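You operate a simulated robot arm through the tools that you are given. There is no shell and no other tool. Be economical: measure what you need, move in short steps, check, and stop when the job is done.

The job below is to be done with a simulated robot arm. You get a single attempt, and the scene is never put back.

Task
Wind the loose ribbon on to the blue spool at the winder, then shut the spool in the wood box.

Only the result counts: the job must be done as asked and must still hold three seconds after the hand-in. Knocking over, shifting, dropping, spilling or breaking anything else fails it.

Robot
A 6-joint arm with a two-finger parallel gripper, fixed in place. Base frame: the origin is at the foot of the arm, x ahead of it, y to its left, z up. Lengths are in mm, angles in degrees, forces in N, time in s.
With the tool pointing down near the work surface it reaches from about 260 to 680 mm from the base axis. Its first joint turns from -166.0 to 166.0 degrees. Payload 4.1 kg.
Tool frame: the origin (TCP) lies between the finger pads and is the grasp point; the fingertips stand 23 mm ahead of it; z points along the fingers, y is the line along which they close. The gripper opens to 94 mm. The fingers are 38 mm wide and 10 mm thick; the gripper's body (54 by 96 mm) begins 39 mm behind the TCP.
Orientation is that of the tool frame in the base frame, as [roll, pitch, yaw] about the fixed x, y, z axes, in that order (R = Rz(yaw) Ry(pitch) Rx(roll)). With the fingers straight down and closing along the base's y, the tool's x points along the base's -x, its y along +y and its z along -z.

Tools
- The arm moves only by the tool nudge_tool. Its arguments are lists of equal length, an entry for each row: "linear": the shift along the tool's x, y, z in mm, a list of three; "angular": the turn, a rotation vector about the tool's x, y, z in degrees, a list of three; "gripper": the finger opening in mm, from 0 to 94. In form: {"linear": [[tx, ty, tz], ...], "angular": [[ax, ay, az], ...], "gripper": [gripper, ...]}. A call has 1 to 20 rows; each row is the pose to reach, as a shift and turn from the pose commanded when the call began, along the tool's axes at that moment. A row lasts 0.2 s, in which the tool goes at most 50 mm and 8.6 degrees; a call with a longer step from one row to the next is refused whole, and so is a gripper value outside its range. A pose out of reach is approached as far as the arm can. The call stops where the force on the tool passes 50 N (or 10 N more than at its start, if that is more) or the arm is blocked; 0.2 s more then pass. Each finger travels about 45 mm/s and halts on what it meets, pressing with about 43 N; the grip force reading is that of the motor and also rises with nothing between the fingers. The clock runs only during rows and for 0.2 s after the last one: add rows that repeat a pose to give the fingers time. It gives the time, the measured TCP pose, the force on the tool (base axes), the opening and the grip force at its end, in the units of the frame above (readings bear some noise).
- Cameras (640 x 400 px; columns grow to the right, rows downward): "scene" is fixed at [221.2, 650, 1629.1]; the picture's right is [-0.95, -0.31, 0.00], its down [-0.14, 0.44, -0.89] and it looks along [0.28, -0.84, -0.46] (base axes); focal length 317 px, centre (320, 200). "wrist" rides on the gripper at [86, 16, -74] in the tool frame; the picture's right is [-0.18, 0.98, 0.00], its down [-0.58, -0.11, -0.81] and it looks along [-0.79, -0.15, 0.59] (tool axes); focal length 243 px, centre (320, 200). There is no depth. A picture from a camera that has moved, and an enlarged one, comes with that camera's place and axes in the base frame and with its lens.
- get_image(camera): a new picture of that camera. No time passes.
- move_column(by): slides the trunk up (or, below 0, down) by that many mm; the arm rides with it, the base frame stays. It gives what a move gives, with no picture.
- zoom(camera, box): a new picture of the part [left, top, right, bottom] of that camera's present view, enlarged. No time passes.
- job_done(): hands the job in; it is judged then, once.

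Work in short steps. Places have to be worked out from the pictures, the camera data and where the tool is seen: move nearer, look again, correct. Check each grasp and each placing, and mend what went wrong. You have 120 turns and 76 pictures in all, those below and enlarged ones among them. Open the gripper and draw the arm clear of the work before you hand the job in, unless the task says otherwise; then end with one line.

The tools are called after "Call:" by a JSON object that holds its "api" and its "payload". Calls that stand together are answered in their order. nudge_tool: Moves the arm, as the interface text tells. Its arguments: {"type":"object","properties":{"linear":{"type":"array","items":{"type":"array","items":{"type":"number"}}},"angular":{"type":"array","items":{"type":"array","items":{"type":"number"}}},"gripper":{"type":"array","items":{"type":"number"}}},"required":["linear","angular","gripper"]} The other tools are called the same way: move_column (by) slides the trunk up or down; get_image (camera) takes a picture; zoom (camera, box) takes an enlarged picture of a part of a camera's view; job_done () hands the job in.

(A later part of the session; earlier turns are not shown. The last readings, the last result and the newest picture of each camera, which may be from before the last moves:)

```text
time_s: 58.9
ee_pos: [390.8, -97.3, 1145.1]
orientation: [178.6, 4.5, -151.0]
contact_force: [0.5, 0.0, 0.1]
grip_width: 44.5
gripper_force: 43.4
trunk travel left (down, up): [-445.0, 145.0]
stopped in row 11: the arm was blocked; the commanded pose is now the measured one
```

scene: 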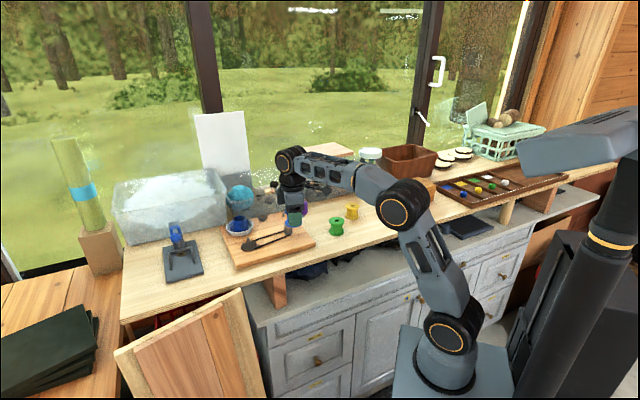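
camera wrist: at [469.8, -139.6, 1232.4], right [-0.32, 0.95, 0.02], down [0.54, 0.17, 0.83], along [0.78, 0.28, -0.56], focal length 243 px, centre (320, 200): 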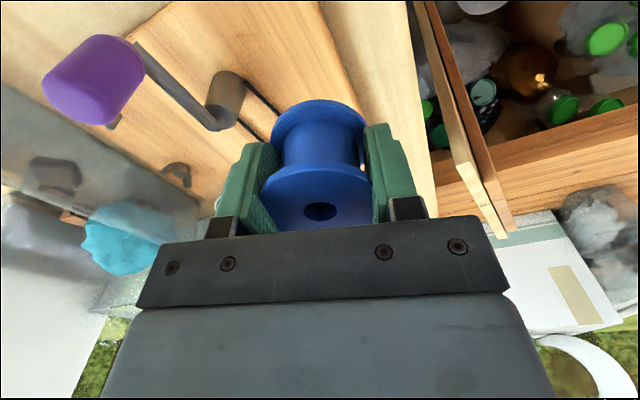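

The stops also occur while retracting, so the limit isn't a place at all. It looks like sudden jolts. I'll hold still for 8 s to see if they come without motion.

Call:
{"api": "nudge_tool", "payload": {"linear": [[0, 0, 0], [0, 0, 0], [0, 0, 0], [0, 0, 0], [0, 0, 0], [0, 0, 0], [0, 0, 0], [0, 0, 0], [0, 0, 0], [0, 0, 0], [0, 0, 0], [0, 0, 0], [0, 0, 0], [0, 0, 0], [0, 0, 0], [0, 0, 0], [0, 0, 0], [0, 0, 0], [0, 0, 0], [0, 0, 0]], "angular": [[0, 0, 0], [0, 0, 0], [0, 0, 0], [0, 0, 0], [0, 0, 0], [0, 0, 0], [0, 0, 0], [0, 0, 0], [0, 0, 0], [0, 0, 0], [0, 0, 0], [0, 0, 0], [0, 0, 0], [0, 0, 0], [0, 0, 0], [0, 0, 0], [0, 0, 0], [0, 0, 0], [0, 0, 0], [0, 0, 0]], "gripper": [40, 40, 40, 40, 40, 40, 40, 40, 40, 40, 40, 40, 40, 40, 40, 40, 40, 40, 40, 40]}}

Call:
{"api": "nudge_tool", "payload": {"linear": [[0, 0, 0], [0, 0, 0], [0, 0, 0], [0, 0, 0], [0, 0, 0], [0, 0, 0], [0, 0, 0], [0, 0, 0], [0, 0, 0], [0, 0, 0], [0, 0, 0], [0, 0, 0], [0, 0, 0], [0, 0, 0], [0, 0, 0], [0, 0, 0], [0, 0, 0], [0, 0, 0], [0, 0, 0], [0, 0, 0]], "angular": [[0, 0, 0], [0, 0, 0], [0, 0, 0], [0, 0, 0], [0, 0, 0], [0, 0, 0], [0, 0, 0], [0, 0, 0], [0, 0, 0], [0, 0, 0], [0, 0, 0], [0, 0, 0], [0, 0, 0], [0, 0, 0], [0, 0, 0], [0, 0, 0], [0, 0, 0], [0, 0, 0], [0, 0, 0], [0, 0, 0]], "gripper": [40, 40, 40, 40, 40, 40, 40, 40, 40, 40, 40, 40, 40, 40, 40, 40, 40, 40, 40, 40]}}

```text
time_s: 59.2
ee_pos: [363.0, -131.9, 1141.3]
orientation: [177.8, 6.6, -151.0]
contact_force: [0.2, 0.0, -0.2]
grip_width: 44.6
gripper_force: 42.9
trunk travel left (down, up): [-445.0, 145.0]
stopped in row 1: the arm was blocked; the commanded pose is now the measured one
```

```text
time_s: 59.6
ee_pos: [343.2, -162.5, 1134.8]
orientation: [176.9, 8.4, -151.3]
contact_force: [-0.1, 0.6, -0.2]
grip_width: 44.5
gripper_force: 42.9
trunk travel left (down, up): [-445.0, 145.0]
stopped in row 1: the arm was blocked; the commanded pose is now the measured one
```

It stops even while holding, and the lean keeps growing. I'll look at the scene at once.

Call:
{"api": "get_image", "payload": {"camera": "scene"}}

```text
47 pictures are left
```

scene: 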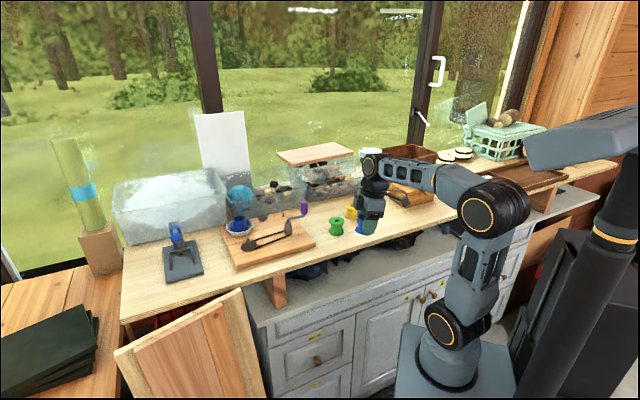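

I'll compare the foot with the earlier enlarged view.

Call:
{"api": "zoom", "payload": {"camera": "scene", "box": [360, 290, 536, 400]}}

Call:
{"api": "zoom", "payload": {"camera": "scene", "box": [480, 90, 640, 190]}}

```text
3.64 times, centred on (448, 345) of scene
camera zoom: at [221.2, 650.0, 1629.1], right [-0.95, -0.31, 0.0], down [-0.14, 0.44, -0.89], along [0.28, -0.84, -0.46], focal length 1154 px, centre (-146, -327)
```

zoom: 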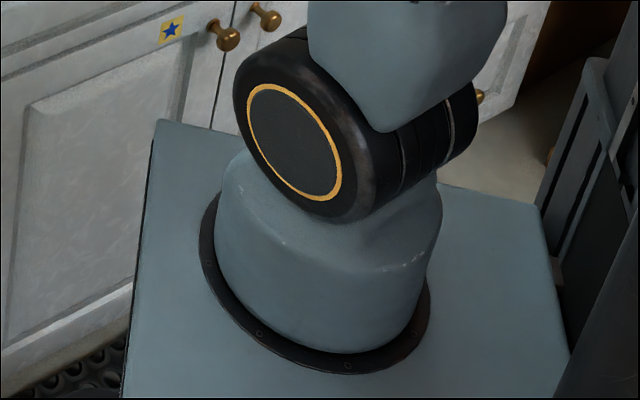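

```text
4.00 times, centred on (560, 140) of scene
camera zoom: at [221.2, 650.0, 1629.1], right [-0.95, -0.31, 0.0], down [-0.14, 0.44, -0.89], along [0.28, -0.84, -0.46], focal length 1270 px, centre (-640, 440)
```

zoom: 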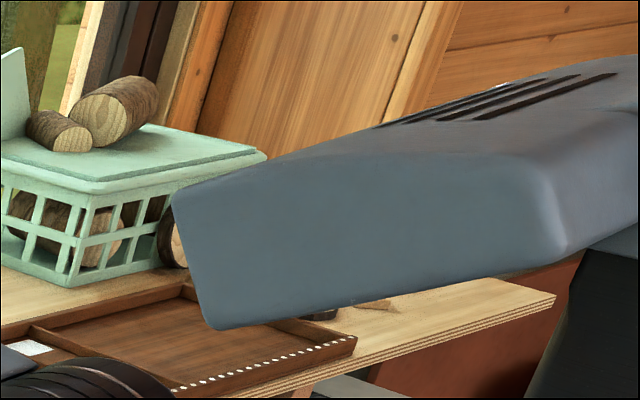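

The base only sways slightly. I'll try a short hold again to let it settle.

Call:
{"api": "nudge_tool", "payload": {"linear": [[0, 0, 0], [0, 0, 0], [0, 0, 0], [0, 0, 0], [0, 0, 0], [0, 0, 0]], "angular": [[0, 0, 0], [0, 0, 0], [0, 0, 0], [0, 0, 0], [0, 0, 0], [0, 0, 0]], "gripper": [40, 40, 40, 40, 40, 40]}}

```text
time_s: 61.0
ee_pos: [342.9, -162.3, 1134.3]
orientation: [176.8, 8.2, -151.0]
contact_force: [-0.5, 0.9, -0.7]
grip_width: 44.5
gripper_force: 43.3
trunk travel left (down, up): [-445.0, 145.0]
```

It held this time with no sag. I'll straighten the tool in place.

Call:
{"api": "nudge_tool", "payload": {"linear": [[0, 0, 0], [0, 0, 0], [0, 0, 0], [0, 0, 0], [0, 0, 0], [0, 0, 0], [0, 0, 0], [0, 0, 0], [0, 0, 0], [0, 0, 0]], "angular": [[0.4, 1, 0], [0.8, 2, 0], [1.2, 3, 0], [1.6, 4, 0], [2.0, 5, 0], [2.4, 6, 0], [2.8, 7, 0], [3.2, 8.2, 0], [3.2, 8.2, 0], [3.2, 8.2, 0]], "gripper": [40, 40, 40, 40, 40, 40, 40, 40, 40, 40]}}

Call:
{"api": "zoom", "payload": {"camera": "scene", "box": [360, 290, 536, 400]}}

```text
time_s: 63.2
ee_pos: [344.7, -161.0, 1133.7]
orientation: [-179.8, 0.1, -150.9]
contact_force: [0.2, 0.5, -0.5]
grip_width: 44.3
gripper_force: 42.9
trunk travel left (down, up): [-445.0, 145.0]
```

```text
3.64 times, centred on (448, 345) of scene
camera zoom: at [221.2, 650.0, 1629.1], right [-0.95, -0.31, 0.0], down [-0.14, 0.44, -0.89], along [0.28, -0.84, -0.46], focal length 1154 px, centre (-146, -327)
```

zoom: 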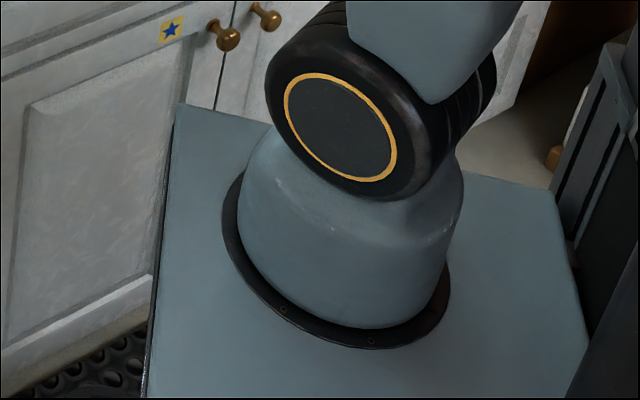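

The plate has now visibly moved further, so the mount sways slowly and the arm compensates. I'll hold for 4 s here and measure how the foot drifts.

Call:
{"api": "nudge_tool", "payload": {"linear": [[0, 0, 0], [0, 0, 0], [0, 0, 0], [0, 0, 0], [0, 0, 0], [0, 0, 0], [0, 0, 0], [0, 0, 0], [0, 0, 0], [0, 0, 0], [0, 0, 0], [0, 0, 0], [0, 0, 0], [0, 0, 0], [0, 0, 0], [0, 0, 0], [0, 0, 0], [0, 0, 0], [0, 0, 0], [0, 0, 0]], "angular": [[0, 0, 0], [0, 0, 0], [0, 0, 0], [0, 0, 0], [0, 0, 0], [0, 0, 0], [0, 0, 0], [0, 0, 0], [0, 0, 0], [0, 0, 0], [0, 0, 0], [0, 0, 0], [0, 0, 0], [0, 0, 0], [0, 0, 0], [0, 0, 0], [0, 0, 0], [0, 0, 0], [0, 0, 0], [0, 0, 0]], "gripper": [40, 40, 40, 40, 40, 40, 40, 40, 40, 40, 40, 40, 40, 40, 40, 40, 40, 40, 40, 40]}}

Call:
{"api": "get_image", "payload": {"camera": "scene"}}

```text
time_s: 67.4
ee_pos: [344.0, -161.1, 1135.2]
orientation: [-179.9, 0.0, -150.9]
contact_force: [0.6, 0.1, 0.6]
grip_width: 44.4
gripper_force: 42.7
trunk travel left (down, up): [-445.0, 145.0]
```

```text
43 pictures are left
```

scene: 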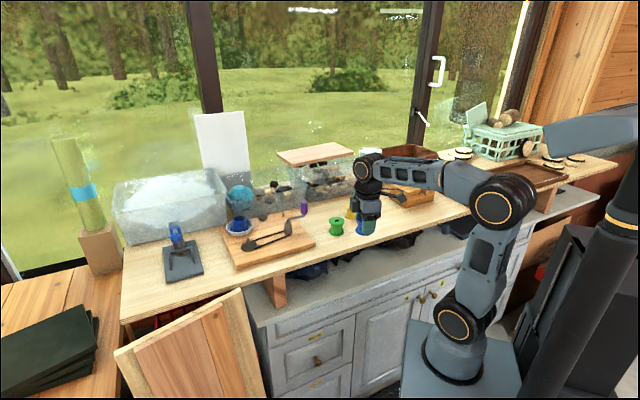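

At rest the mount has swung back to its starting attitude. I'll move out again with a smooth ramp (ease in and out) towards (480,-100), then hold to let the sway die down.

Call:
{"api": "move_column", "payload": {"by": 80}}

Call:
{"api": "nudge_tool", "payload": {"linear": [[-1, 0, 0], [-4, 0, 0], [-9, -1, 0], [-16, -1, 0], [-25, -2, 0], [-36, -4, 0], [-48, -5, 0], [-61, -6, 0], [-74, -8, 0], [-87, -9, 0], [-100, -11, 0], [-112, -12, 0], [-123, -13, 0], [-132, -13, 0], [-139, -14, 0], [-144, -14, 0], [-147, -15, 0], [-148, -15, 0], [-148, -15, 0], [-148, -15, 0]], "angular": [[0, 0, 0], [0, 0, 0], [0, 0, 0], [0, 0, 0], [0, 0, 0], [0, 0, 0], [0, 0, 0], [0, 0, 0], [0, 0, 0], [0, 0, 0], [0, 0, 0], [0, 0, 0], [0, 0, 0], [0, 0, 0], [0, 0, 0], [0, 0, 0], [0, 0, 0], [0, 0, 0], [0, 0, 0], [0, 0, 0]], "gripper": [40, 40, 40, 40, 40, 40, 40, 40, 40, 40, 40, 40, 40, 40, 40, 40, 40, 40, 40, 40]}}

Call:
{"api": "zoom", "payload": {"camera": "scene", "box": [360, 0, 640, 175]}}

```text
time_s: 68.5
ee_pos: [343.9, -161.0, 1216.3]
orientation: [-179.9, 0.0, -151.0]
contact_force: [-0.1, -0.4, -0.9]
grip_width: 44.4
gripper_force: 42.9
trunk travel left (down, up): [-525.0, 65.0]
```

```text
time_s: 72.8
ee_pos: [480.9, -98.0, 1214.6]
orientation: [-179.6, 0.0, -151.0]
contact_force: [0.2, 0.2, -0.2]
grip_width: 44.6
gripper_force: 42.9
trunk travel left (down, up): [-525.0, 65.0]
```

```text
2.29 times, centred on (500, 88) of scene
camera zoom: at [221.2, 650.0, 1629.1], right [-0.95, -0.31, 0.0], down [-0.14, 0.44, -0.89], along [0.28, -0.84, -0.46], focal length 726 px, centre (-91, 457)
```

zoom: 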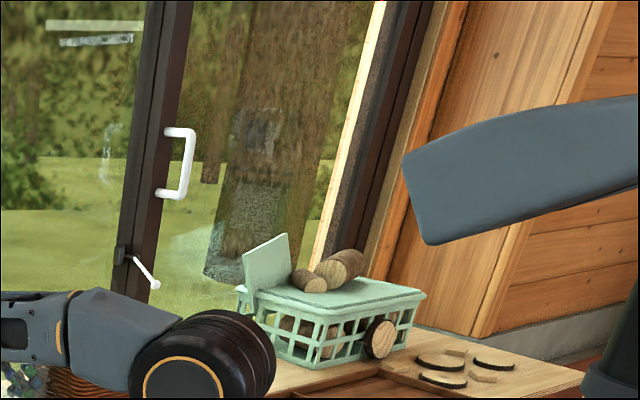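

The smooth ramp worked with no stop. I'll carry on with the same kind of ramp, more slowly, to about (600,-60).

Call:
{"api": "nudge_tool", "payload": {"linear": [[-1, 0, 0], [-3, -1, 0], [-6, -1, 0], [-11, -2, 0], [-17, -3, 0], [-25, -5, 0], [-34, -7, 0], [-44, -9, 0], [-54, -11, 0], [-65, -13, 0], [-76, -15, 0], [-87, -17, 0], [-96, -19, 0], [-104, -21, 0], [-111, -22, 0], [-116, -23, 0], [-120, -24, 0], [-122, -24, 0], [-123, -24.5, 0], [-123, -24.5, 0]], "angular": [[0, 0, 0], [0, 0, 0], [0, 0, 0], [0, 0, 0], [0, 0, 0], [0, 0, 0], [0, 0, 0], [0, 0, 0], [0, 0, 0], [0, 0, 0], [0, 0, 0], [0, 0, 0], [0, 0, 0], [0, 0, 0], [0, 0, 0], [0, 0, 0], [0, 0, 0], [0, 0, 0], [0, 0, 0], [0, 0, 0]], "gripper": [40, 40, 40, 40, 40, 40, 40, 40, 40, 40, 40, 40, 40, 40, 40, 40, 40, 40, 40, 40]}}

Call:
{"api": "zoom", "payload": {"camera": "scene", "box": [360, 0, 640, 175]}}

```text
time_s: 75.6
ee_pos: [539.4, -117.7, 1222.1]
orientation: [179.5, 2.8, -151.4]
contact_force: [-0.3, 0.2, -0.2]
grip_width: 44.1
gripper_force: 43.0
trunk travel left (down, up): [-525.0, 65.0]
stopped in row 14: the arm was blocked; the commanded pose is now the measured one
```

```text
2.29 times, centred on (500, 88) of scene
camera zoom: at [221.2, 650.0, 1629.1], right [-0.95, -0.31, 0.0], down [-0.14, 0.44, -0.89], along [0.28, -0.84, -0.46], focal length 726 px, centre (-91, 457)
```

zoom: 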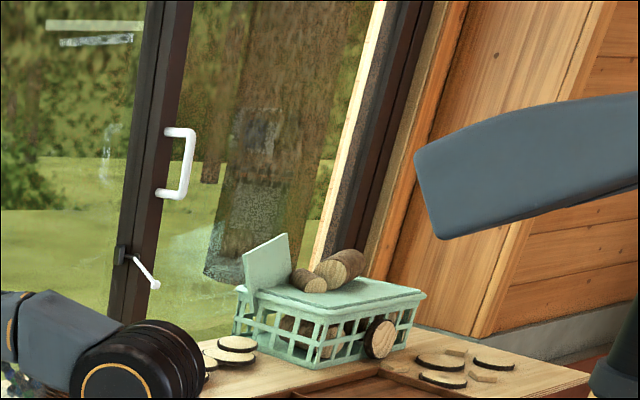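

The stop recurs at the same sideways distance (~333) even with a smooth ramp. I'll straighten, let it settle, then test whether a quick pass gets beyond that point.

Call:
{"api": "nudge_tool", "payload": {"linear": [[0, 0, 0], [0, 0, 0], [0, 0, 0], [0, 0, 0], [0, 0, 0], [0, 0, 0], [0, 0, 0], [0, 0, 0], [0, 0, 0], [0, 0, 0], [0, 0, 0], [0, 0, 0], [0, 0, 0], [0, 0, 0]], "angular": [[0.1, 0.5, 0], [0.2, 1, 0], [0.3, 1.5, 0], [0.4, 2, 0], [0.5, 2.4, 0], [0.5, 2.7, 0], [0.5, 2.7, 0], [0.5, 2.7, 0], [0.5, 2.7, 0], [0.5, 2.7, 0], [0.5, 2.7, 0], [0.5, 2.7, 0], [0.5, 2.7, 0], [0.5, 2.7, 0]], "gripper": [40, 40, 40, 40, 40, 40, 40, 40, 40, 40, 40, 40, 40, 40]}}

Call:
{"api": "nudge_tool", "payload": {"linear": [[-35, -2, 0], [-75, -5, 0], [-110, -7, 0], [-128, -8, 0], [-128, -8, 0], [-128, -8, 0]], "angular": [[0, 0, 0], [0, 0, 0], [0, 0, 0], [0, 0, 0], [0, 0, 0], [0, 0, 0]], "gripper": [40, 40, 40, 40, 40, 40]}}

Call:
{"api": "get_image", "payload": {"camera": "wrist"}}

```text
time_s: 78.6
ee_pos: [547.5, -109.2, 1216.8]
orientation: [179.9, -0.4, -151.2]
contact_force: [-0.5, 0.2, -0.1]
grip_width: 44.6
gripper_force: 43.0
trunk travel left (down, up): [-525.0, 65.0]
```

```text
time_s: 79.2
ee_pos: [575.6, -131.6, 1226.6]
orientation: [179.6, 2.6, -151.6]
contact_force: [-0.9, 0.1, -0.3]
grip_width: 44.3
gripper_force: 43.0
out of reach, approached as far as the arm can: row 3
trunk travel left (down, up): [-525.0, 65.0]
stopped in row 3: the arm was blocked; the commanded pose is now the measured one
```

```text
40 pictures are left
camera wrist: at [489.2, -160.9, 1296.9], right [-0.31, 0.95, 0.02], down [0.53, 0.16, 0.83], along [0.79, 0.26, -0.55], focal length 243 px, centre (320, 200)
```

wrist: 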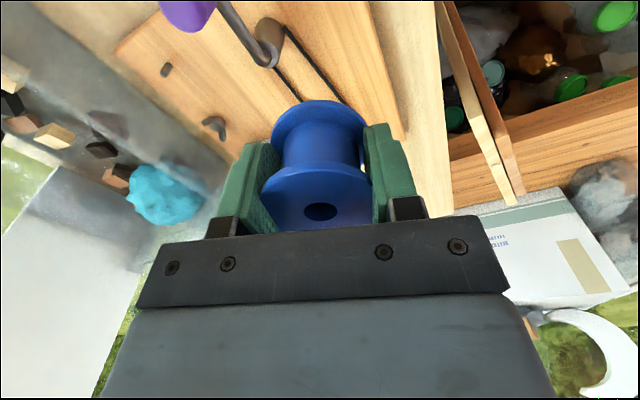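

The last report adds a fact: reach really is shorter this high up. I'll straighten, come back a little, and go down to z≈1112 (spool still above the peg and belt), then try extending at low height.

Call:
{"api": "nudge_tool", "payload": {"linear": [[0, 1, 2], [1, 3, 6], [2, 7, 12], [2, 12, 20], [3, 17, 29], [4, 22, 38], [5, 27, 48], [6, 32, 58], [7, 37, 68], [8, 42, 78], [8, 46, 87], [9, 49, 95], [9, 51, 101], [9, 52, 105], [9, 52, 105], [9, 52, 105], [9, 52, 105]], "angular": [[0.1, 0.5, 0], [0.2, 1, 0], [0.3, 1.5, 0], [0.4, 2, 0], [0.4, 2.4, 0], [0.4, 2.6, 0], [0.4, 2.6, 0], [0.4, 2.6, 0], [0.4, 2.6, 0], [0.4, 2.6, 0], [0.4, 2.6, 0], [0.4, 2.6, 0], [0.4, 2.6, 0], [0.4, 2.6, 0], [0.4, 2.6, 0], [0.4, 2.6, 0], [0.4, 2.6, 0]], "gripper": [40, 40, 40, 40, 40, 40, 40, 40, 40, 40, 40, 40, 40, 40, 40, 40, 40]}}

Call:
{"api": "zoom", "payload": {"camera": "scene", "box": [380, 240, 640, 400]}}

```text
time_s: 82.8
ee_pos: [553.1, -76.0, 1117.9]
orientation: [179.8, -0.5, -151.3]
contact_force: [0.3, -0.2, -0.7]
grip_width: 44.3
gripper_force: 42.3
trunk travel left (down, up): [-525.0, 65.0]
```

```text
2.46 times, centred on (510, 320) of scene
camera zoom: at [221.2, 650.0, 1629.1], right [-0.95, -0.31, 0.0], down [-0.14, 0.44, -0.89], along [0.28, -0.84, -0.46], focal length 781 px, centre (-148, -95)
```

zoom: 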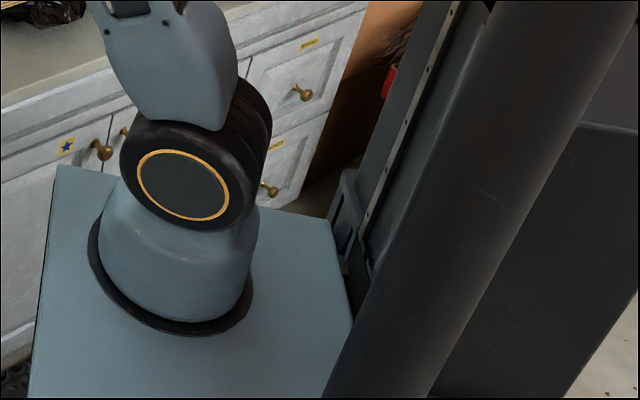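

Now a slow +x extension at this height, in steps of about 5 mm.

Call:
{"api": "nudge_tool", "payload": {"linear": [[-2, -1, 0], [-5, -3, 0], [-9, -5, 0], [-13, -7, 0], [-17.5, -9.7, 0], [-22, -12, 0], [-26, -14.5, 0], [-30.5, -17, 0], [-35, -19.4, 0], [-39.5, -22, 0], [-44, -24.3, 0], [-48, -26.7, 0], [-52.5, -29, 0], [-56, -31, 0], [-58.6, -32.5, 0], [-58.6, -32.5, 0]], "angular": [[0, 0, 0], [0, 0, 0], [0, 0, 0], [0, 0, 0], [0, 0, 0], [0, 0, 0], [0, 0, 0], [0, 0, 0], [0, 0, 0], [0, 0, 0], [0, 0, 0], [0, 0, 0], [0, 0, 0], [0, 0, 0], [0, 0, 0], [0, 0, 0]], "gripper": [40, 40, 40, 40, 40, 40, 40, 40, 40, 40, 40, 40, 40, 40, 40, 40]}}

Call:
{"api": "zoom", "payload": {"camera": "scene", "box": [380, 240, 640, 400]}}

```text
time_s: 85.6
ee_pos: [577.2, -124.7, 1123.4]
orientation: [178.9, 2.1, -151.7]
contact_force: [-1.2, -0.4, -0.2]
grip_width: 44.3
gripper_force: 43.3
trunk travel left (down, up): [-525.0, 65.0]
stopped in row 13: the arm was blocked; the commanded pose is now the measured one
```

```text
2.46 times, centred on (510, 320) of scene
camera zoom: at [221.2, 650.0, 1629.1], right [-0.95, -0.31, 0.0], down [-0.14, 0.44, -0.89], along [0.28, -0.84, -0.46], focal length 781 px, centre (-148, -95)
```

zoom: 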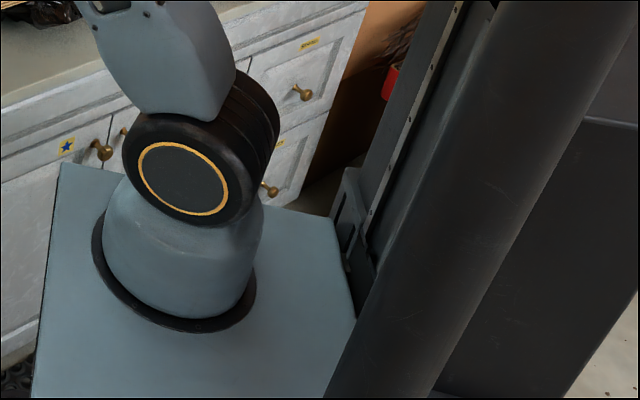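

Now it makes sense. The mount leans sideways under the arm's weight when the tool is far out to the left, and the arm corrects for it. The call stops once that correction passes about 2.2°, and the command then resets, which causes the jump. The lean builds up slowly, so from a rested mount I can go out briskly and do the fine work before it accumulates. First I'll retreat to (400,-220), straightening and turning the fingers parallel to the jump direction.

Call:
{"api": "nudge_tool", "payload": {"linear": [[2, 0, -2], [6, 0, -5], [13, 0, -9], [23, 0, -13], [35, 0, -17], [49, -1, -21], [64, -1, -24], [79, -1, -27], [94, -2, -29], [109, -2, -30], [124, -2, -30], [139, -3, -30], [154, -3, -30], [168, -3, -30], [181, -3, -30], [192, -4, -30], [201, -4, -30], [207, -4, -30], [210, -4, -30], [210, -4, -30]], "angular": [[0.3, 0.5, 0], [0.6, 1, 0], [0.9, 1.5, 0], [1.1, 2.1, 0], [1.1, 2.1, 0], [1.1, 2.1, -2], [1.1, 2.1, -4], [1.1, 2.1, -6], [1.1, 2.1, -8], [1.1, 2.1, -10], [1.1, 2.1, -12], [1.1, 2.1, -14], [1.1, 2.1, -16], [1.1, 2.1, -18], [1.1, 2.1, -20], [1.1, 2.1, -20], [1.1, 2.1, -20], [1.1, 2.1, -20], [1.1, 2.1, -20], [1.1, 2.1, -20]], "gripper": [40, 40, 40, 40, 40, 40, 40, 40, 40, 40, 40, 40, 40, 40, 40, 40, 40, 40, 40, 40]}}

```text
time_s: 88.0
ee_pos: [445.3, -220.7, 1143.8]
orientation: [179.9, 2.3, -140.1]
contact_force: [0.7, -0.1, -0.7]
grip_width: 44.4
gripper_force: 43.1
trunk travel left (down, up): [-525.0, 65.0]
stopped in row 12: the arm was blocked; the commanded pose is now the measured one
```

Stopped by residual lean during retreat. Holding here to let the mount come back.

Call:
{"api": "nudge_tool", "payload": {"linear": [[0, 0, 0], [0, 0, 0], [0, 0, 0], [0, 0, 0], [0, 0, 0], [0, 0, 0], [0, 0, 0], [0, 0, 0], [0, 0, 0], [0, 0, 0], [0, 0, 0], [0, 0, 0], [0, 0, 0], [0, 0, 0], [0, 0, 0]], "angular": [[0, 0, 0], [0, 0, 0], [0, 0, 0], [0, 0, 0], [0, 0, 0], [0, 0, 0], [0, 0, 0], [0, 0, 0], [0, 0, 0], [0, 0, 0], [0, 0, 0], [0, 0, 0], [0, 0, 0], [0, 0, 0], [0, 0, 0]], "gripper": [40, 40, 40, 40, 40, 40, 40, 40, 40, 40, 40, 40, 40, 40, 40]}}

Call:
{"api": "zoom", "payload": {"camera": "scene", "box": [380, 240, 640, 400]}}

```text
time_s: 91.3
ee_pos: [417.2, -259.8, 1138.9]
orientation: [179.6, 4.6, -140.2]
contact_force: [0.7, -0.9, 0.4]
grip_width: 44.5
gripper_force: 43.2
trunk travel left (down, up): [-525.0, 65.0]
stopped in row 15: the arm was blocked; the commanded pose is now the measured one
```

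```text
2.46 times, centred on (510, 320) of scene
camera zoom: at [221.2, 650.0, 1629.1], right [-0.95, -0.31, 0.0], down [-0.14, 0.44, -0.89], along [0.28, -0.84, -0.46], focal length 781 px, centre (-148, -95)
```

zoom: 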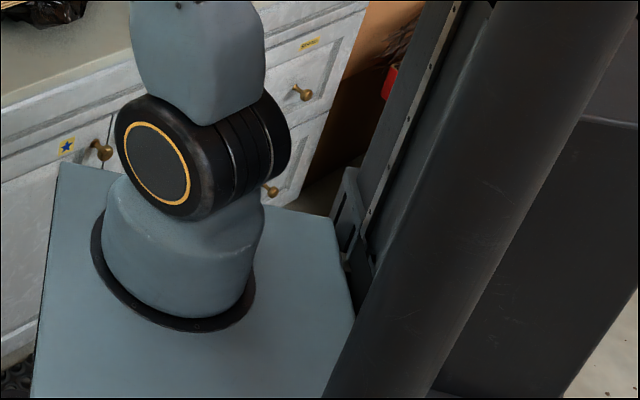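

The pattern is really about time. In the leaned state a stop comes roughly every 5 s after the previous one, even at rest. One has just happened, so I'll use this window: straighten and go out promptly to about (640,-70).

Call:
{"api": "nudge_tool", "payload": {"linear": [[-3, 0, -1], [-10, 0, -2], [-21, 0, -4], [-36, 0, -6], [-54, 0, -8], [-74, 0, -10], [-96, 0, -11], [-118, 0, -11], [-140, 0, -11], [-162, 0, -11], [-184, 0, -11], [-205, 0, -11], [-225, 0, -11], [-243, 0, -11], [-258, 0, -11], [-270, 0, -11], [-278, 0, -11], [-281, 0, -11]], "angular": [[0, 0.6, -1], [0.1, 1.2, -2], [0.2, 1.8, -3], [0.3, 2.4, -4], [0.4, 3.0, -5], [0.4, 3.6, -6], [0.4, 4.2, -7], [0.4, 4.6, -8], [0.4, 4.6, -8.6], [0.4, 4.6, -8.6], [0.4, 4.6, -8.6], [0.4, 4.6, -8.6], [0.4, 4.6, -8.6], [0.4, 4.6, -8.6], [0.4, 4.6, -8.6], [0.4, 4.6, -8.6], [0.4, 4.6, -8.6], [0.4, 4.6, -8.6]], "gripper": [40, 40, 40, 40, 40, 40, 40, 40, 40, 40, 40, 40, 40, 40, 40, 40, 40, 40]}}

Call:
{"api": "get_image", "payload": {"camera": "wrist"}}

```text
time_s: 94.5
ee_pos: [578.0, -142.8, 1173.4]
orientation: [-179.6, 2.6, -131.8]
contact_force: [-0.3, -0.6, 0.9]
grip_width: 44.6
gripper_force: 42.6
trunk travel left (down, up): [-525.0, 65.0]
stopped in row 15: the arm was blocked; the commanded pose is now the measured one
```

```text
36 pictures are left
camera wrist: at [505.4, -198.7, 1243.9], right [-0.61, 0.79, 0.0], down [0.44, 0.34, 0.83], along [0.66, 0.51, -0.56], focal length 243 px, centre (320, 200)
```

wrist: 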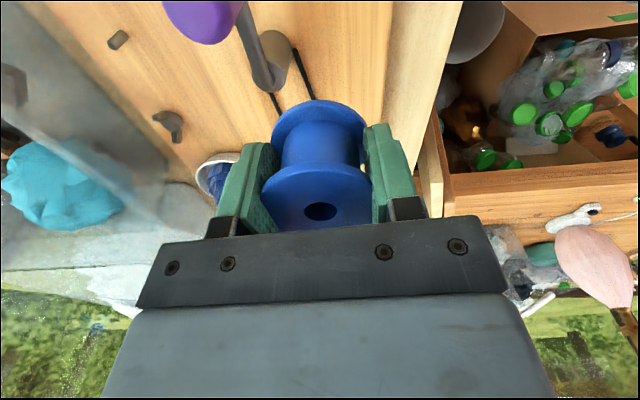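

Again it stopped near s≈342, so both lean and position matter. I'll prepare just short of that (s≈318, in line with the peg, z≈1113), then make a short quick dash over the peg at low height and read where it gets to.

Call:
{"api": "nudge_tool", "payload": {"linear": [[-2, -1, 3], [-5, -4, 8], [-9, -8, 15], [-14, -12, 24], [-19, -16, 34], [-24, -19, 44], [-28, -22, 52], [-30, -24, 57], [-30, -24, 58]], "angular": [[-0.1, 0.5, 0], [-0.2, 1, 0], [-0.3, 1.5, 0], [-0.4, 2, 0], [-0.4, 2.4, 0], [-0.4, 2.6, 0], [-0.4, 2.6, 0], [-0.4, 2.6, 0], [-0.4, 2.6, 0]], "gripper": [40, 40, 40, 40, 40, 40, 40, 40, 40]}}

Call:
{"api": "get_image", "payload": {"camera": "wrist"}}

```text
time_s: 96.5
ee_pos: [626.7, -122.6, 1112.3]
orientation: [179.8, -0.7, -131.5]
contact_force: [-0.1, 0.0, -0.5]
grip_width: 44.5
gripper_force: 43.3
trunk travel left (down, up): [-525.0, 65.0]
```

```text
35 pictures are left
camera wrist: at [558.0, -176.5, 1187.9], right [-0.61, 0.79, 0.0], down [0.48, 0.37, 0.8], along [0.63, 0.49, -0.6], focal length 243 px, centre (320, 200)
```

wrist: 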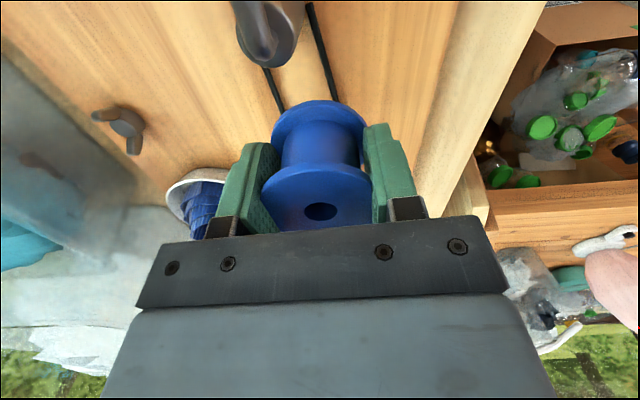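

I'm in line with the belt at s≈324. To measure the peg exactly I need it beside the gripper, so I'll shift sideways 70 mm and look.

Call:
{"api": "nudge_tool", "payload": {"linear": [[-1, 5, 0], [-3, 15, 0], [-6, 30, 0], [-8, 45, 0], [-10, 58, 0], [-11, 66, 0], [-11, 70, 0]], "angular": [[0, 0, 0], [0, 0, 0], [0, 0, 0], [0, 0, 0], [0, 0, 0], [0, 0, 0], [0, 0, 0]], "gripper": [40, 40, 40, 40, 40, 40, 40]}}

Call:
{"api": "get_image", "payload": {"camera": "wrist"}}

```text
time_s: 98.0
ee_pos: [578.6, -70.4, 1115.1]
orientation: [180.0, -0.7, -131.6]
contact_force: [0.5, 0.4, -0.6]
grip_width: 44.4
gripper_force: 42.6
trunk travel left (down, up): [-525.0, 65.0]
```

```text
34 pictures are left
camera wrist: at [509.7, -123.5, 1189.5], right [-0.61, 0.79, 0.0], down [0.47, 0.37, 0.8], along [0.63, 0.49, -0.6], focal length 243 px, centre (320, 200)
```

wrist: 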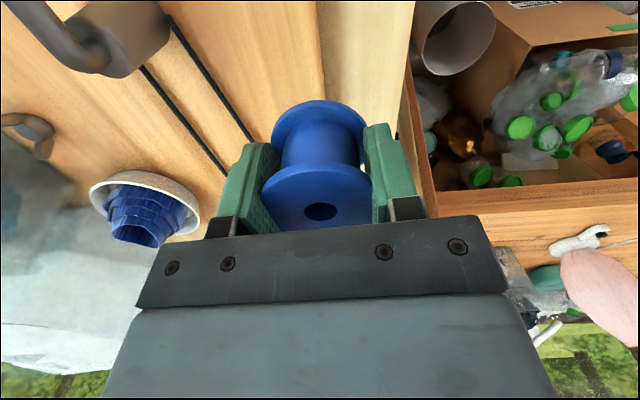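

The belt centreline gives the peg's line at n≈550, but the peg itself is hidden by a finger. I'll shift another 45 mm sideways to see it.

Call:
{"api": "nudge_tool", "payload": {"linear": [[0, 5, 0], [0, 15, 0], [0, 28, 0], [0, 38, 0], [0, 44, 0], [0, 45, 0]], "angular": [[0, 0, 0], [0, 0, 0], [0, 0, 0], [0, 0, 0], [0, 0, 0], [0, 0, 0]], "gripper": [40, 40, 40, 40, 40, 40]}}

Call:
{"api": "zoom", "payload": {"camera": "wrist", "box": [60, 20, 300, 250]}}

```text
time_s: 99.5
ee_pos: [544.6, -41.0, 1114.4]
orientation: [179.9, -0.5, -131.5]
contact_force: [-0.2, 1.1, -0.2]
grip_width: 44.5
gripper_force: 42.5
trunk travel left (down, up): [-525.0, 65.0]
```

```text
1.74 times, centred on (180, 135) of wrist
camera zoom: at [475.3, -94.3, 1188.8], right [-0.61, 0.79, 0.0], down [0.47, 0.37, 0.8], along [0.63, 0.49, -0.6], focal length 422 px, centre (564, 313)
```

zoom: 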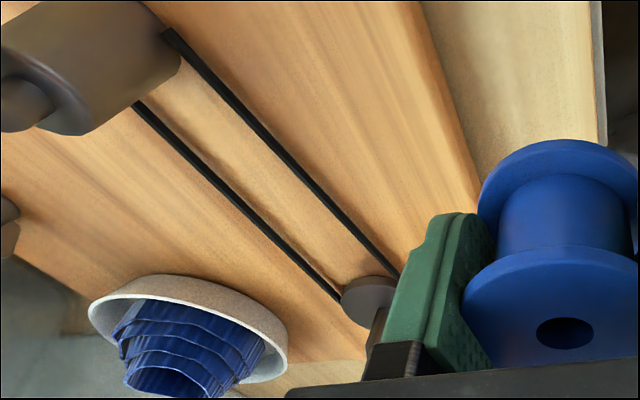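

The platter centre works out at about (685,-57) from three views. I'll return in line and finish with a quick 80 mm dash over the peg (spool bottom stays above it), then look.

Call:
{"api": "nudge_tool", "payload": {"linear": [[0, -5, 0], [0, -15, 0], [0, -30, 0], [0, -48, 0], [0, -66, 0], [0, -84, 0], [0, -99, 0], [0, -110, 0], [0, -116, 0], [-2, -116, 0], [-12, -116, 0], [-34, -116, 0], [-58, -116, 0], [-74, -116, 0], [-80, -116, 0], [-82, -116, 0]], "angular": [[0, 0, 0], [0, 0, 0], [0, 0, 0], [0, 0, 0], [0, 0, 0], [0, 0, 0], [0, 0, 0], [0, 0, 0], [0, 0, 0], [0, 0, 0], [0, 0, 0], [0, 0, 0], [0, 0, 0], [0, 0, 0], [0, 0, 0], [0, 0, 0]], "gripper": [40, 40, 40, 40, 40, 40, 40, 40, 40, 40, 40, 40, 40, 40, 40, 40]}}

Call:
{"api": "get_image", "payload": {"camera": "wrist"}}

```text
time_s: 101.4
ee_pos: [602.9, -150.3, 1118.2]
orientation: [179.8, 2.1, -131.4]
contact_force: [3.1, 18.8, 1.2]
grip_width: 44.3
gripper_force: 43.1
trunk travel left (down, up): [-525.0, 65.0]
stopped in row 9: the arm was blocked; the commanded pose is now the measured one
```

```text
32 pictures are left
camera wrist: at [532.0, -207.5, 1188.7], right [-0.62, 0.79, 0.01], down [0.45, 0.34, 0.83], along [0.65, 0.51, -0.56], focal length 243 px, centre (320, 200)
```

wrist: 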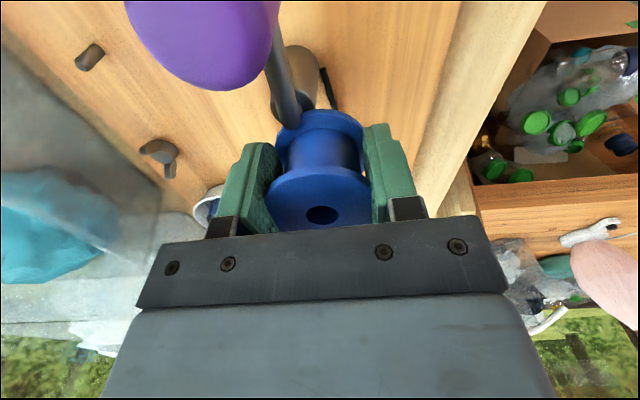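

The kick pushed the spool against the crank hub (19 N). I'll lift straight away from it.

Call:
{"api": "nudge_tool", "payload": {"linear": [[0, 0, -8], [0, 0, -18], [0, 0, -30], [0, 0, -42], [0, 0, -55], [0, 0, -60]], "angular": [[0, 0, 0], [0, 0.4, 0], [0, 0.9, 0], [0.1, 1.4, 0], [0.2, 1.9, 0], [0.2, 2.1, 0]], "gripper": [40, 40, 40, 40, 40, 40]}}

Call:
{"api": "get_image", "payload": {"camera": "wrist"}}

```text
time_s: 102.8
ee_pos: [603.0, -157.9, 1176.5]
orientation: [179.9, -0.5, -131.7]
contact_force: [0.3, -0.1, -0.2]
grip_width: 44.3
gripper_force: 43.1
trunk travel left (down, up): [-525.0, 65.0]
```

```text
31 pictures are left
camera wrist: at [534.8, -211.0, 1250.7], right [-0.61, 0.79, 0.0], down [0.47, 0.37, 0.8], along [0.63, 0.49, -0.6], focal length 243 px, centre (320, 200)
```

wrist: 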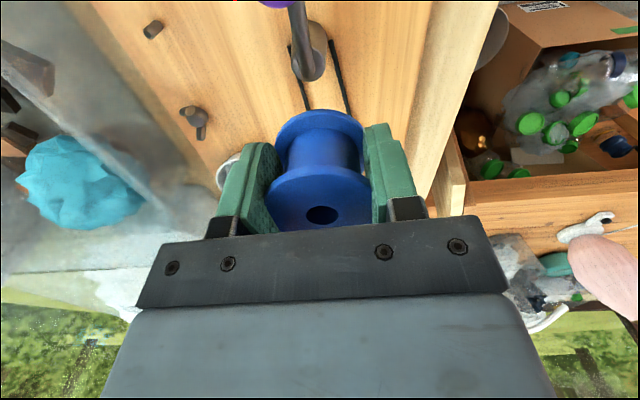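

The spool was nudged slightly in the grip but is held. Better plan: with the tool tilted outward by about 30°, the wrist and arm stay some 100 mm further back while the grasp point is over the peg. So I'll set the spool down at its old free spot and regrasp it tilted. First, carry it back.

Call:
{"api": "nudge_tool", "payload": {"linear": [[2, 0, -3], [8, 1, -8], [17, 2, -14], [29, 4, -18], [44, 6, -20], [61, 9, -20], [79, 12, -20], [98, 15, -20], [117, 18, -20], [136, 21, -20], [155, 24, -20], [174, 27, -20], [193, 30, -20], [210, 33, -20], [225, 35, -20], [238, 37, -20], [248, 38, -20], [254, 39, -20], [257, 39, -20], [258, 39, -20]], "angular": [[0, 0, 0], [0, 0, 0], [0, 0, 0], [0, 0, 0], [0, 0, 0], [0, 0, 0], [0, 0, 0], [0, 0, 0], [0, 0, 0], [0, 0, 0], [0, 0, 0], [0, 0, 0], [0, 0, 0], [0, 0, 0], [0, 0, 0], [0, 0, 0], [0, 0, 0], [0, 0, 0], [0, 0, 0], [0, 0, 0]], "gripper": [40, 40, 40, 40, 40, 40, 40, 40, 40, 40, 40, 40, 40, 40, 40, 40, 40, 40, 40, 40]}}

```text
time_s: 107.0
ee_pos: [398.0, -331.6, 1196.8]
orientation: [179.6, -0.1, -131.6]
contact_force: [0.3, 0.1, 0.1]
grip_width: 44.3
gripper_force: 42.8
trunk travel left (down, up): [-525.0, 65.0]
```

Clean. Now to the old spot (297.5,-412.2), down to z≈1066.

Call:
{"api": "nudge_tool", "payload": {"linear": [[4, 1, 2], [12, 2, 6], [24, 4, 12], [39, 6, 20], [56, 9, 30], [73, 12, 42], [89, 15, 55], [103, 17, 68], [114, 19, 81], [122, 20, 94], [126, 21, 106], [127, 21.6, 117], [127, 21.6, 125], [127, 21.6, 130], [127, 21.6, 131]], "angular": [[0, 0, 0], [0, 0, 0], [0, 0, 0], [0, 0, 0], [0, 0, 0], [0, 0, 0], [0, 0, 0], [0, 0, 0], [0, 0, 0], [0, 0, 0], [0, 0, 0], [0, 0, 0], [0, 0, 0], [0, 0, 0], [0, 0, 0]], "gripper": [40, 40, 40, 40, 40, 40, 40, 40, 40, 40, 40, 40, 40, 40, 40]}}

Call:
{"api": "get_image", "payload": {"camera": "wrist"}}

```text
time_s: 110.2
ee_pos: [300.6, -408.6, 1067.0]
orientation: [179.7, -0.3, -131.6]
contact_force: [0.1, 0.9, 0.8]
grip_width: 44.0
gripper_force: 42.8
trunk travel left (down, up): [-525.0, 65.0]
```

```text
30 pictures are left
camera wrist: at [231.6, -461.5, 1141.2], right [-0.61, 0.79, 0.0], down [0.47, 0.36, 0.8], along [0.63, 0.49, -0.6], focal length 243 px, centre (320, 200)
```

wrist: 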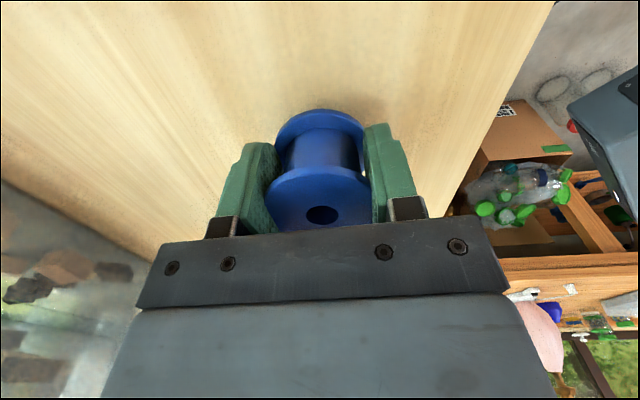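

The spool looks slightly tilted in the grip. I'll lower to light contact so the table levels it.

Call:
{"api": "nudge_tool", "payload": {"linear": [[0, 0, 4], [0, 0, 8], [0, 0, 11], [0, 0, 13], [0, 0, 15], [0, 0, 16], [0, 0, 16]], "angular": [[0, 0, 0], [0, 0, 0], [0, 0, 0], [0, 0, 0], [0, 0, 0], [0, 0, 0], [0, 0, 0]], "gripper": [40, 40, 40, 40, 40, 40, 40]}}

```text
time_s: 111.8
ee_pos: [299.6, -406.5, 1051.8]
orientation: [180.0, -0.5, -131.6]
contact_force: [0.9, -4.1, 20.6]
grip_width: 44.2
gripper_force: 43.4
trunk travel left (down, up): [-525.0, 65.0]
```

Touching with 20 N. I'll open so the spool settles flat, and look.

Call:
{"api": "nudge_tool", "payload": {"linear": [[0, 0, 0], [0, 0, 0], [0, 0, 0], [0, 0, 0], [0, 0, 0], [0, 0, 0], [0, 0, 0]], "angular": [[0, 0, 0], [0, 0, 0], [0, 0, 0], [0, 0, 0], [0, 0, 0], [0, 0, 0], [0, 0, 0]], "gripper": [50, 60, 70, 80, 94, 94, 94]}}

Call:
{"api": "get_image", "payload": {"camera": "wrist"}}

```text
time_s: 113.4
ee_pos: [300.9, -406.4, 1050.2]
orientation: [179.7, -0.3, -131.5]
contact_force: [-0.3, -0.3, 0.3]
grip_width: 94.2
gripper_force: 0.1
trunk travel left (down, up): [-525.0, 65.0]
```

```text
29 pictures are left
camera wrist: at [231.6, -460.9, 1124.8], right [-0.61, 0.79, 0.0], down [0.47, 0.36, 0.8], along [0.63, 0.49, -0.6], focal length 243 px, centre (320, 200)
```

wrist: 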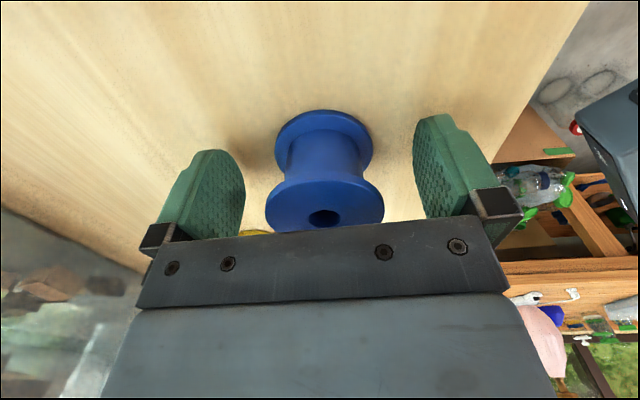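

The spool stands upright with its axis at (304,-402). I'll rise and turn the tool about 180°, so the camera ends up on the outer, upper side.

Call:
{"api": "nudge_tool", "payload": {"linear": [[0, 0, -20], [0, 0, -45], [0, 0, -75], [0, 0, -105], [0, 0, -125], [0, 0, -130], [0, 0, -130], [0, 0, -130], [0, 0, -130], [0, 0, -130], [0, 0, -130], [0, 0, -130], [0, 0, -130], [0, 0, -130], [0, 0, -130], [0, 0, -130], [0, 0, -130], [0, 0, -130], [0, 0, -130]], "angular": [[0, 0, 0], [0, 0, 0], [0, 0, 0], [0, 0, 3], [0, 0, 9], [0, 0, 17], [0, 0, 25], [0, 0, 33], [0, 0, 41], [0, 0, 49], [0, 0, 57], [0, 0, 65], [0, 0, 73], [0, 0, 81], [0, 0, 89], [0, 0, 97], [0, 0, 105], [0, 0, 110], [0, 0, 110]], "gripper": [94, 94, 94, 94, 94, 94, 94, 94, 94, 94, 94, 94, 94, 94, 94, 94, 94, 94, 94]}}

Call:
{"api": "nudge_tool", "payload": {"linear": [[0, 0, 0], [0, 0, 0], [0, 0, 0], [0, 0, 0], [0, 0, 0], [0, 0, 0], [0, 0, 0], [0, 0, 0], [0, 0, 0], [0, 0, 0], [0, 0, 0]], "angular": [[0, 0, 5], [0, 0, 13], [0, 0, 21], [0, 0, 29], [0, 0, 37], [0, 0, 45], [0, 0, 53], [0, 0, 61], [0, 0, 67], [0, 0, 70], [0, 0, 70]], "gripper": [94, 94, 94, 94, 94, 94, 94, 94, 94, 94, 94]}}

```text
time_s: 117.4
ee_pos: [300.4, -406.0, 1179.7]
orientation: [-179.6, -0.2, 118.4]
contact_force: [0.0, 0.7, -0.2]
grip_width: 94.2
gripper_force: 0.0
trunk travel left (down, up): [-525.0, 65.0]
```

```text
time_s: 119.8
ee_pos: [300.1, -406.5, 1179.6]
orientation: [-179.7, 0.4, 48.4]
contact_force: [-0.2, -1.1, 0.4]
grip_width: 93.9
gripper_force: 0.0
trunk travel left (down, up): [-525.0, 65.0]
```

Yaw is 48.4° now. Tilt the tool 30° outward and come down to about z 1110 to look.

Call:
{"api": "nudge_tool", "payload": {"linear": [[1, 0, 0], [2, 0, 0], [3, 0, 0], [5, 0, 5], [5.6, 0, 15], [5.6, 0, 30], [5.6, 0, 45], [5.6, 0, 60], [5.6, 0, 68], [5.6, 0, 70]], "angular": [[0, 5, 0], [0, 12, 0], [0, 19, 0], [0, 25, 0], [0, 29, 0], [0, 30, 0], [0, 30, 0], [0, 30, 0], [0, 30, 0], [0, 30, 0]], "gripper": [94, 94, 94, 94, 94, 94, 94, 94, 94, 94]}}

Call:
{"api": "get_image", "payload": {"camera": "wrist"}}

```text
time_s: 122.0
ee_pos: [303.8, -403.3, 1111.2]
orientation: [-179.7, -29.7, 48.4]
contact_force: [0.1, -0.5, -0.8]
grip_width: 93.9
gripper_force: 0.1
trunk travel left (down, up): [-525.0, 65.0]
```

```text
28 pictures are left
camera wrist: at [342.3, -386.0, 1217.8], right [0.63, -0.77, -0.1], down [-0.68, -0.61, 0.41], along [-0.38, -0.19, -0.91], focal length 243 px, centre (320, 200)
```

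wrist: 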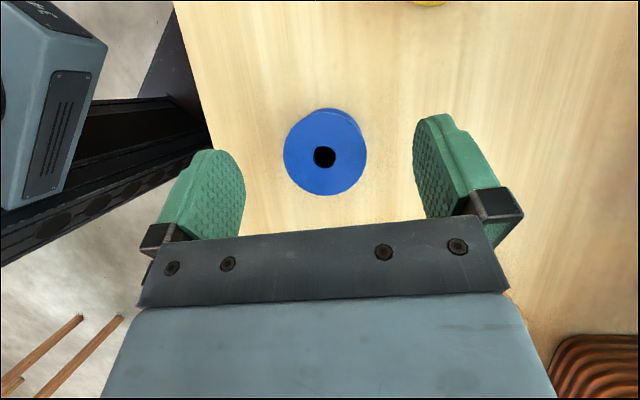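

The view from here is excellent, with the hole at (304,-401). I'll go straight down 55 mm and close.

Call:
{"api": "nudge_tool", "payload": {"linear": [[-6, 0, 11], [-13, -1, 24], [-20, -1, 37], [-25, -1, 46], [-26.4, -1, 48.3], [-26.4, -1, 48.3], [-26.4, -1, 48.3], [-26.4, -1, 48.3], [-26.4, -1, 48.3], [-26.4, -1, 48.3], [-26.4, -1, 48.3]], "angular": [[0, 0, 0], [0, 0, 0], [0, 0, 0], [0, 0, 0], [0, 0, 0], [0, 0, 0], [0, 0, 0], [0, 0, 0], [0, 0, 0], [0, 0, 0], [0, 0, 0]], "gripper": [94, 94, 94, 94, 94, 80, 65, 52, 40, 40, 40]}}

Call:
{"api": "get_image", "payload": {"camera": "wrist"}}

```text
time_s: 124.4
ee_pos: [305.0, -401.1, 1056.0]
orientation: [-179.7, -29.7, 48.3]
contact_force: [-0.1, 0.5, 0.4]
grip_width: 44.3
gripper_force: 43.0
trunk travel left (down, up): [-525.0, 65.0]
```

```text
27 pictures are left
camera wrist: at [342.3, -385.0, 1161.9], right [0.63, -0.77, -0.1], down [-0.68, -0.61, 0.41], along [-0.38, -0.19, -0.91], focal length 243 px, centre (320, 200)
```

wrist: 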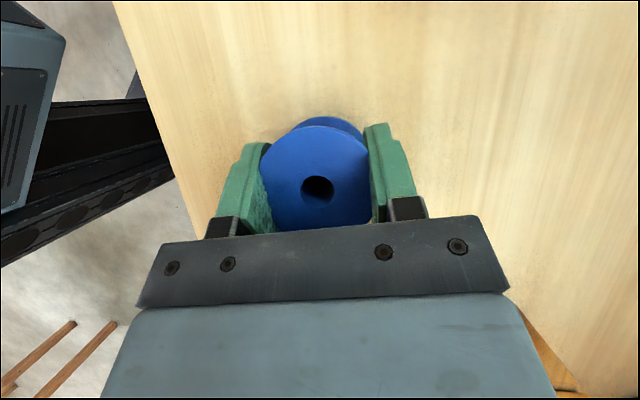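

Grip centred within 1 mm. Lift, then travel in a smooth ramp towards the winder.

Call:
{"api": "nudge_tool", "payload": {"linear": [[3, 0, -5], [10, 0, -17], [20, 0, -35], [30, 0, -52], [40, 0, -69], [50, 0, -87], [55, 0, -95], [55, 0, -95]], "angular": [[0, 0, 0], [0, 0, 0], [0, 0, 0], [0, 0, 0], [0, 0, 0], [0, 0, 0], [0, 0, 0], [0, 0, 0]], "gripper": [40, 40, 40, 40, 40, 40, 40, 40]}}

Call:
{"api": "nudge_tool", "payload": {"linear": [[3.5, 1, 2], [12, 2, 7], [26, 4, 15], [44, 7, 25], [65, 10, 37], [86, 13, 50], [108, 16, 62], [130, 19, 75], [151, 22, 87], [173, 26, 100], [195, 29, 112], [216, 32, 125], [238, 35, 137], [258, 38, 149], [275, 41, 159], [289, 43, 167], [299, 44, 172], [305, 45, 176], [308, 45, 178], [308, 45, 178]], "angular": [[0, 0, 0], [0, 0, 0], [0, 0, 0], [0, 0, 0], [0, 0, 0], [0, 0, 0], [0, 0, 0], [0, 0, 0], [0, 0, 0], [0, 0, 0], [0, 0, 0], [0, 0, 0], [0, 0, 0], [0, 0, 0], [0, 0, 0], [0, 0, 0], [0, 0, 0], [0, 0, 0], [0, 0, 0], [0, 0, 0]], "gripper": [40, 40, 40, 40, 40, 40, 40, 40, 40, 40, 40, 40, 40, 40, 40, 40, 40, 40, 40, 40]}}

Call:
{"api": "get_image", "payload": {"camera": "wrist"}}

```text
time_s: 126.2
ee_pos: [304.6, -401.8, 1165.7]
orientation: [-179.7, -29.6, 48.3]
contact_force: [0.0, -0.3, -0.9]
grip_width: 44.3
gripper_force: 42.8
trunk travel left (down, up): [-525.0, 65.0]
```

```text
time_s: 130.4
ee_pos: [572.5, -166.4, 1164.4]
orientation: [-179.8, -30.1, 48.3]
contact_force: [0.2, 1.0, -0.4]
grip_width: 44.3
gripper_force: 42.8
trunk travel left (down, up): [-525.0, 65.0]
```

```text
26 pictures are left
camera wrist: at [610.1, -149.7, 1271.0], right [0.63, -0.77, -0.1], down [-0.68, -0.61, 0.41], along [-0.37, -0.19, -0.91], focal length 243 px, centre (320, 200)
```

wrist: 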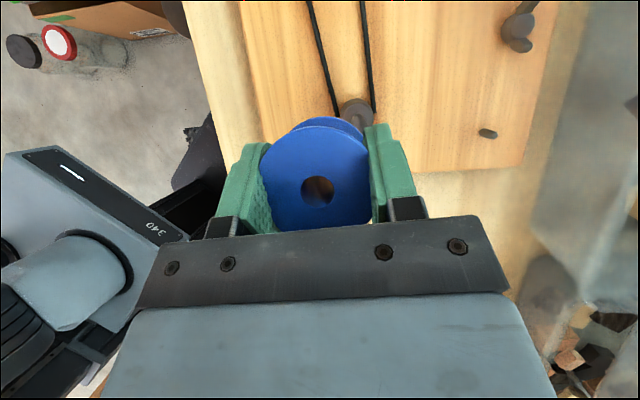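

No stops. Continue to s≈365 while lowering to z≈1132, then look for the peg.

Call:
{"api": "nudge_tool", "payload": {"linear": [[2, 0, 2], [7, 1, 7], [15, 2, 15], [25, 3, 25], [36, 4, 37], [47, 5, 48], [58, 6, 59], [67, 7, 68], [74, 8, 75], [78, 8, 79], [79.4, 8, 80.5], [79.4, 8, 80.5]], "angular": [[0, 0, 0], [0, 0, 0], [0, 0, 0], [0, 0, 0], [0, 0, 0], [0, 0, 0], [0, 0, 0], [0, 0, 0], [0, 0, 0], [0, 0, 0], [0, 0, 0], [0, 0, 0]], "gripper": [40, 40, 40, 40, 40, 40, 40, 40, 40, 40, 40, 40]}}

Call:
{"api": "get_image", "payload": {"camera": "wrist"}}

```text
time_s: 133.0
ee_pos: [653.6, -87.1, 1133.7]
orientation: [-179.8, -29.9, 48.4]
contact_force: [0.5, -0.2, -0.6]
grip_width: 44.1
gripper_force: 43.2
trunk travel left (down, up): [-525.0, 65.0]
```

```text
25 pictures are left
camera wrist: at [692.0, -68.6, 1240.7], right [0.63, -0.77, -0.09], down [-0.68, -0.6, 0.41], along [-0.37, -0.2, -0.91], focal length 243 px, centre (320, 200)
```

wrist: 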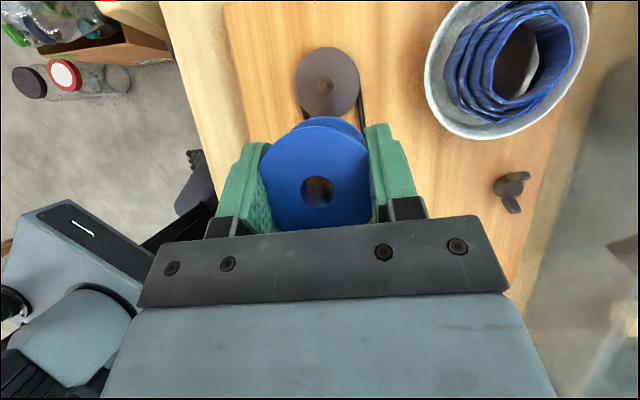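

Past the old limit, and the platter with its peg is in plain view. I'll enlarge it for an exact fix.

Call:
{"api": "zoom", "payload": {"camera": "wrist", "box": [260, 30, 400, 210]}}

```text
2.22 times, centred on (330, 120) of wrist
camera zoom: at [692.0, -68.6, 1240.7], right [0.63, -0.77, -0.09], down [-0.68, -0.6, 0.41], along [-0.37, -0.2, -0.91], focal length 539 px, centre (298, 378)
```

zoom: 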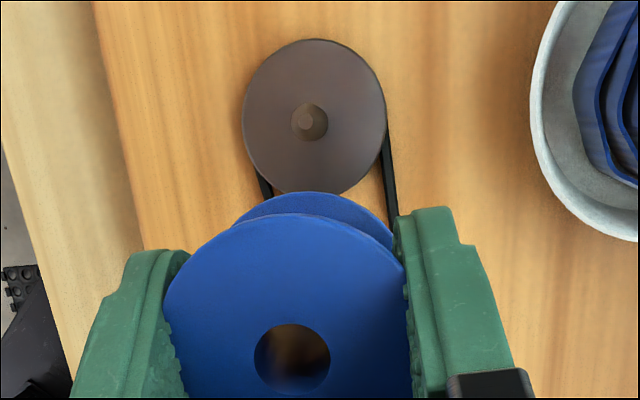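

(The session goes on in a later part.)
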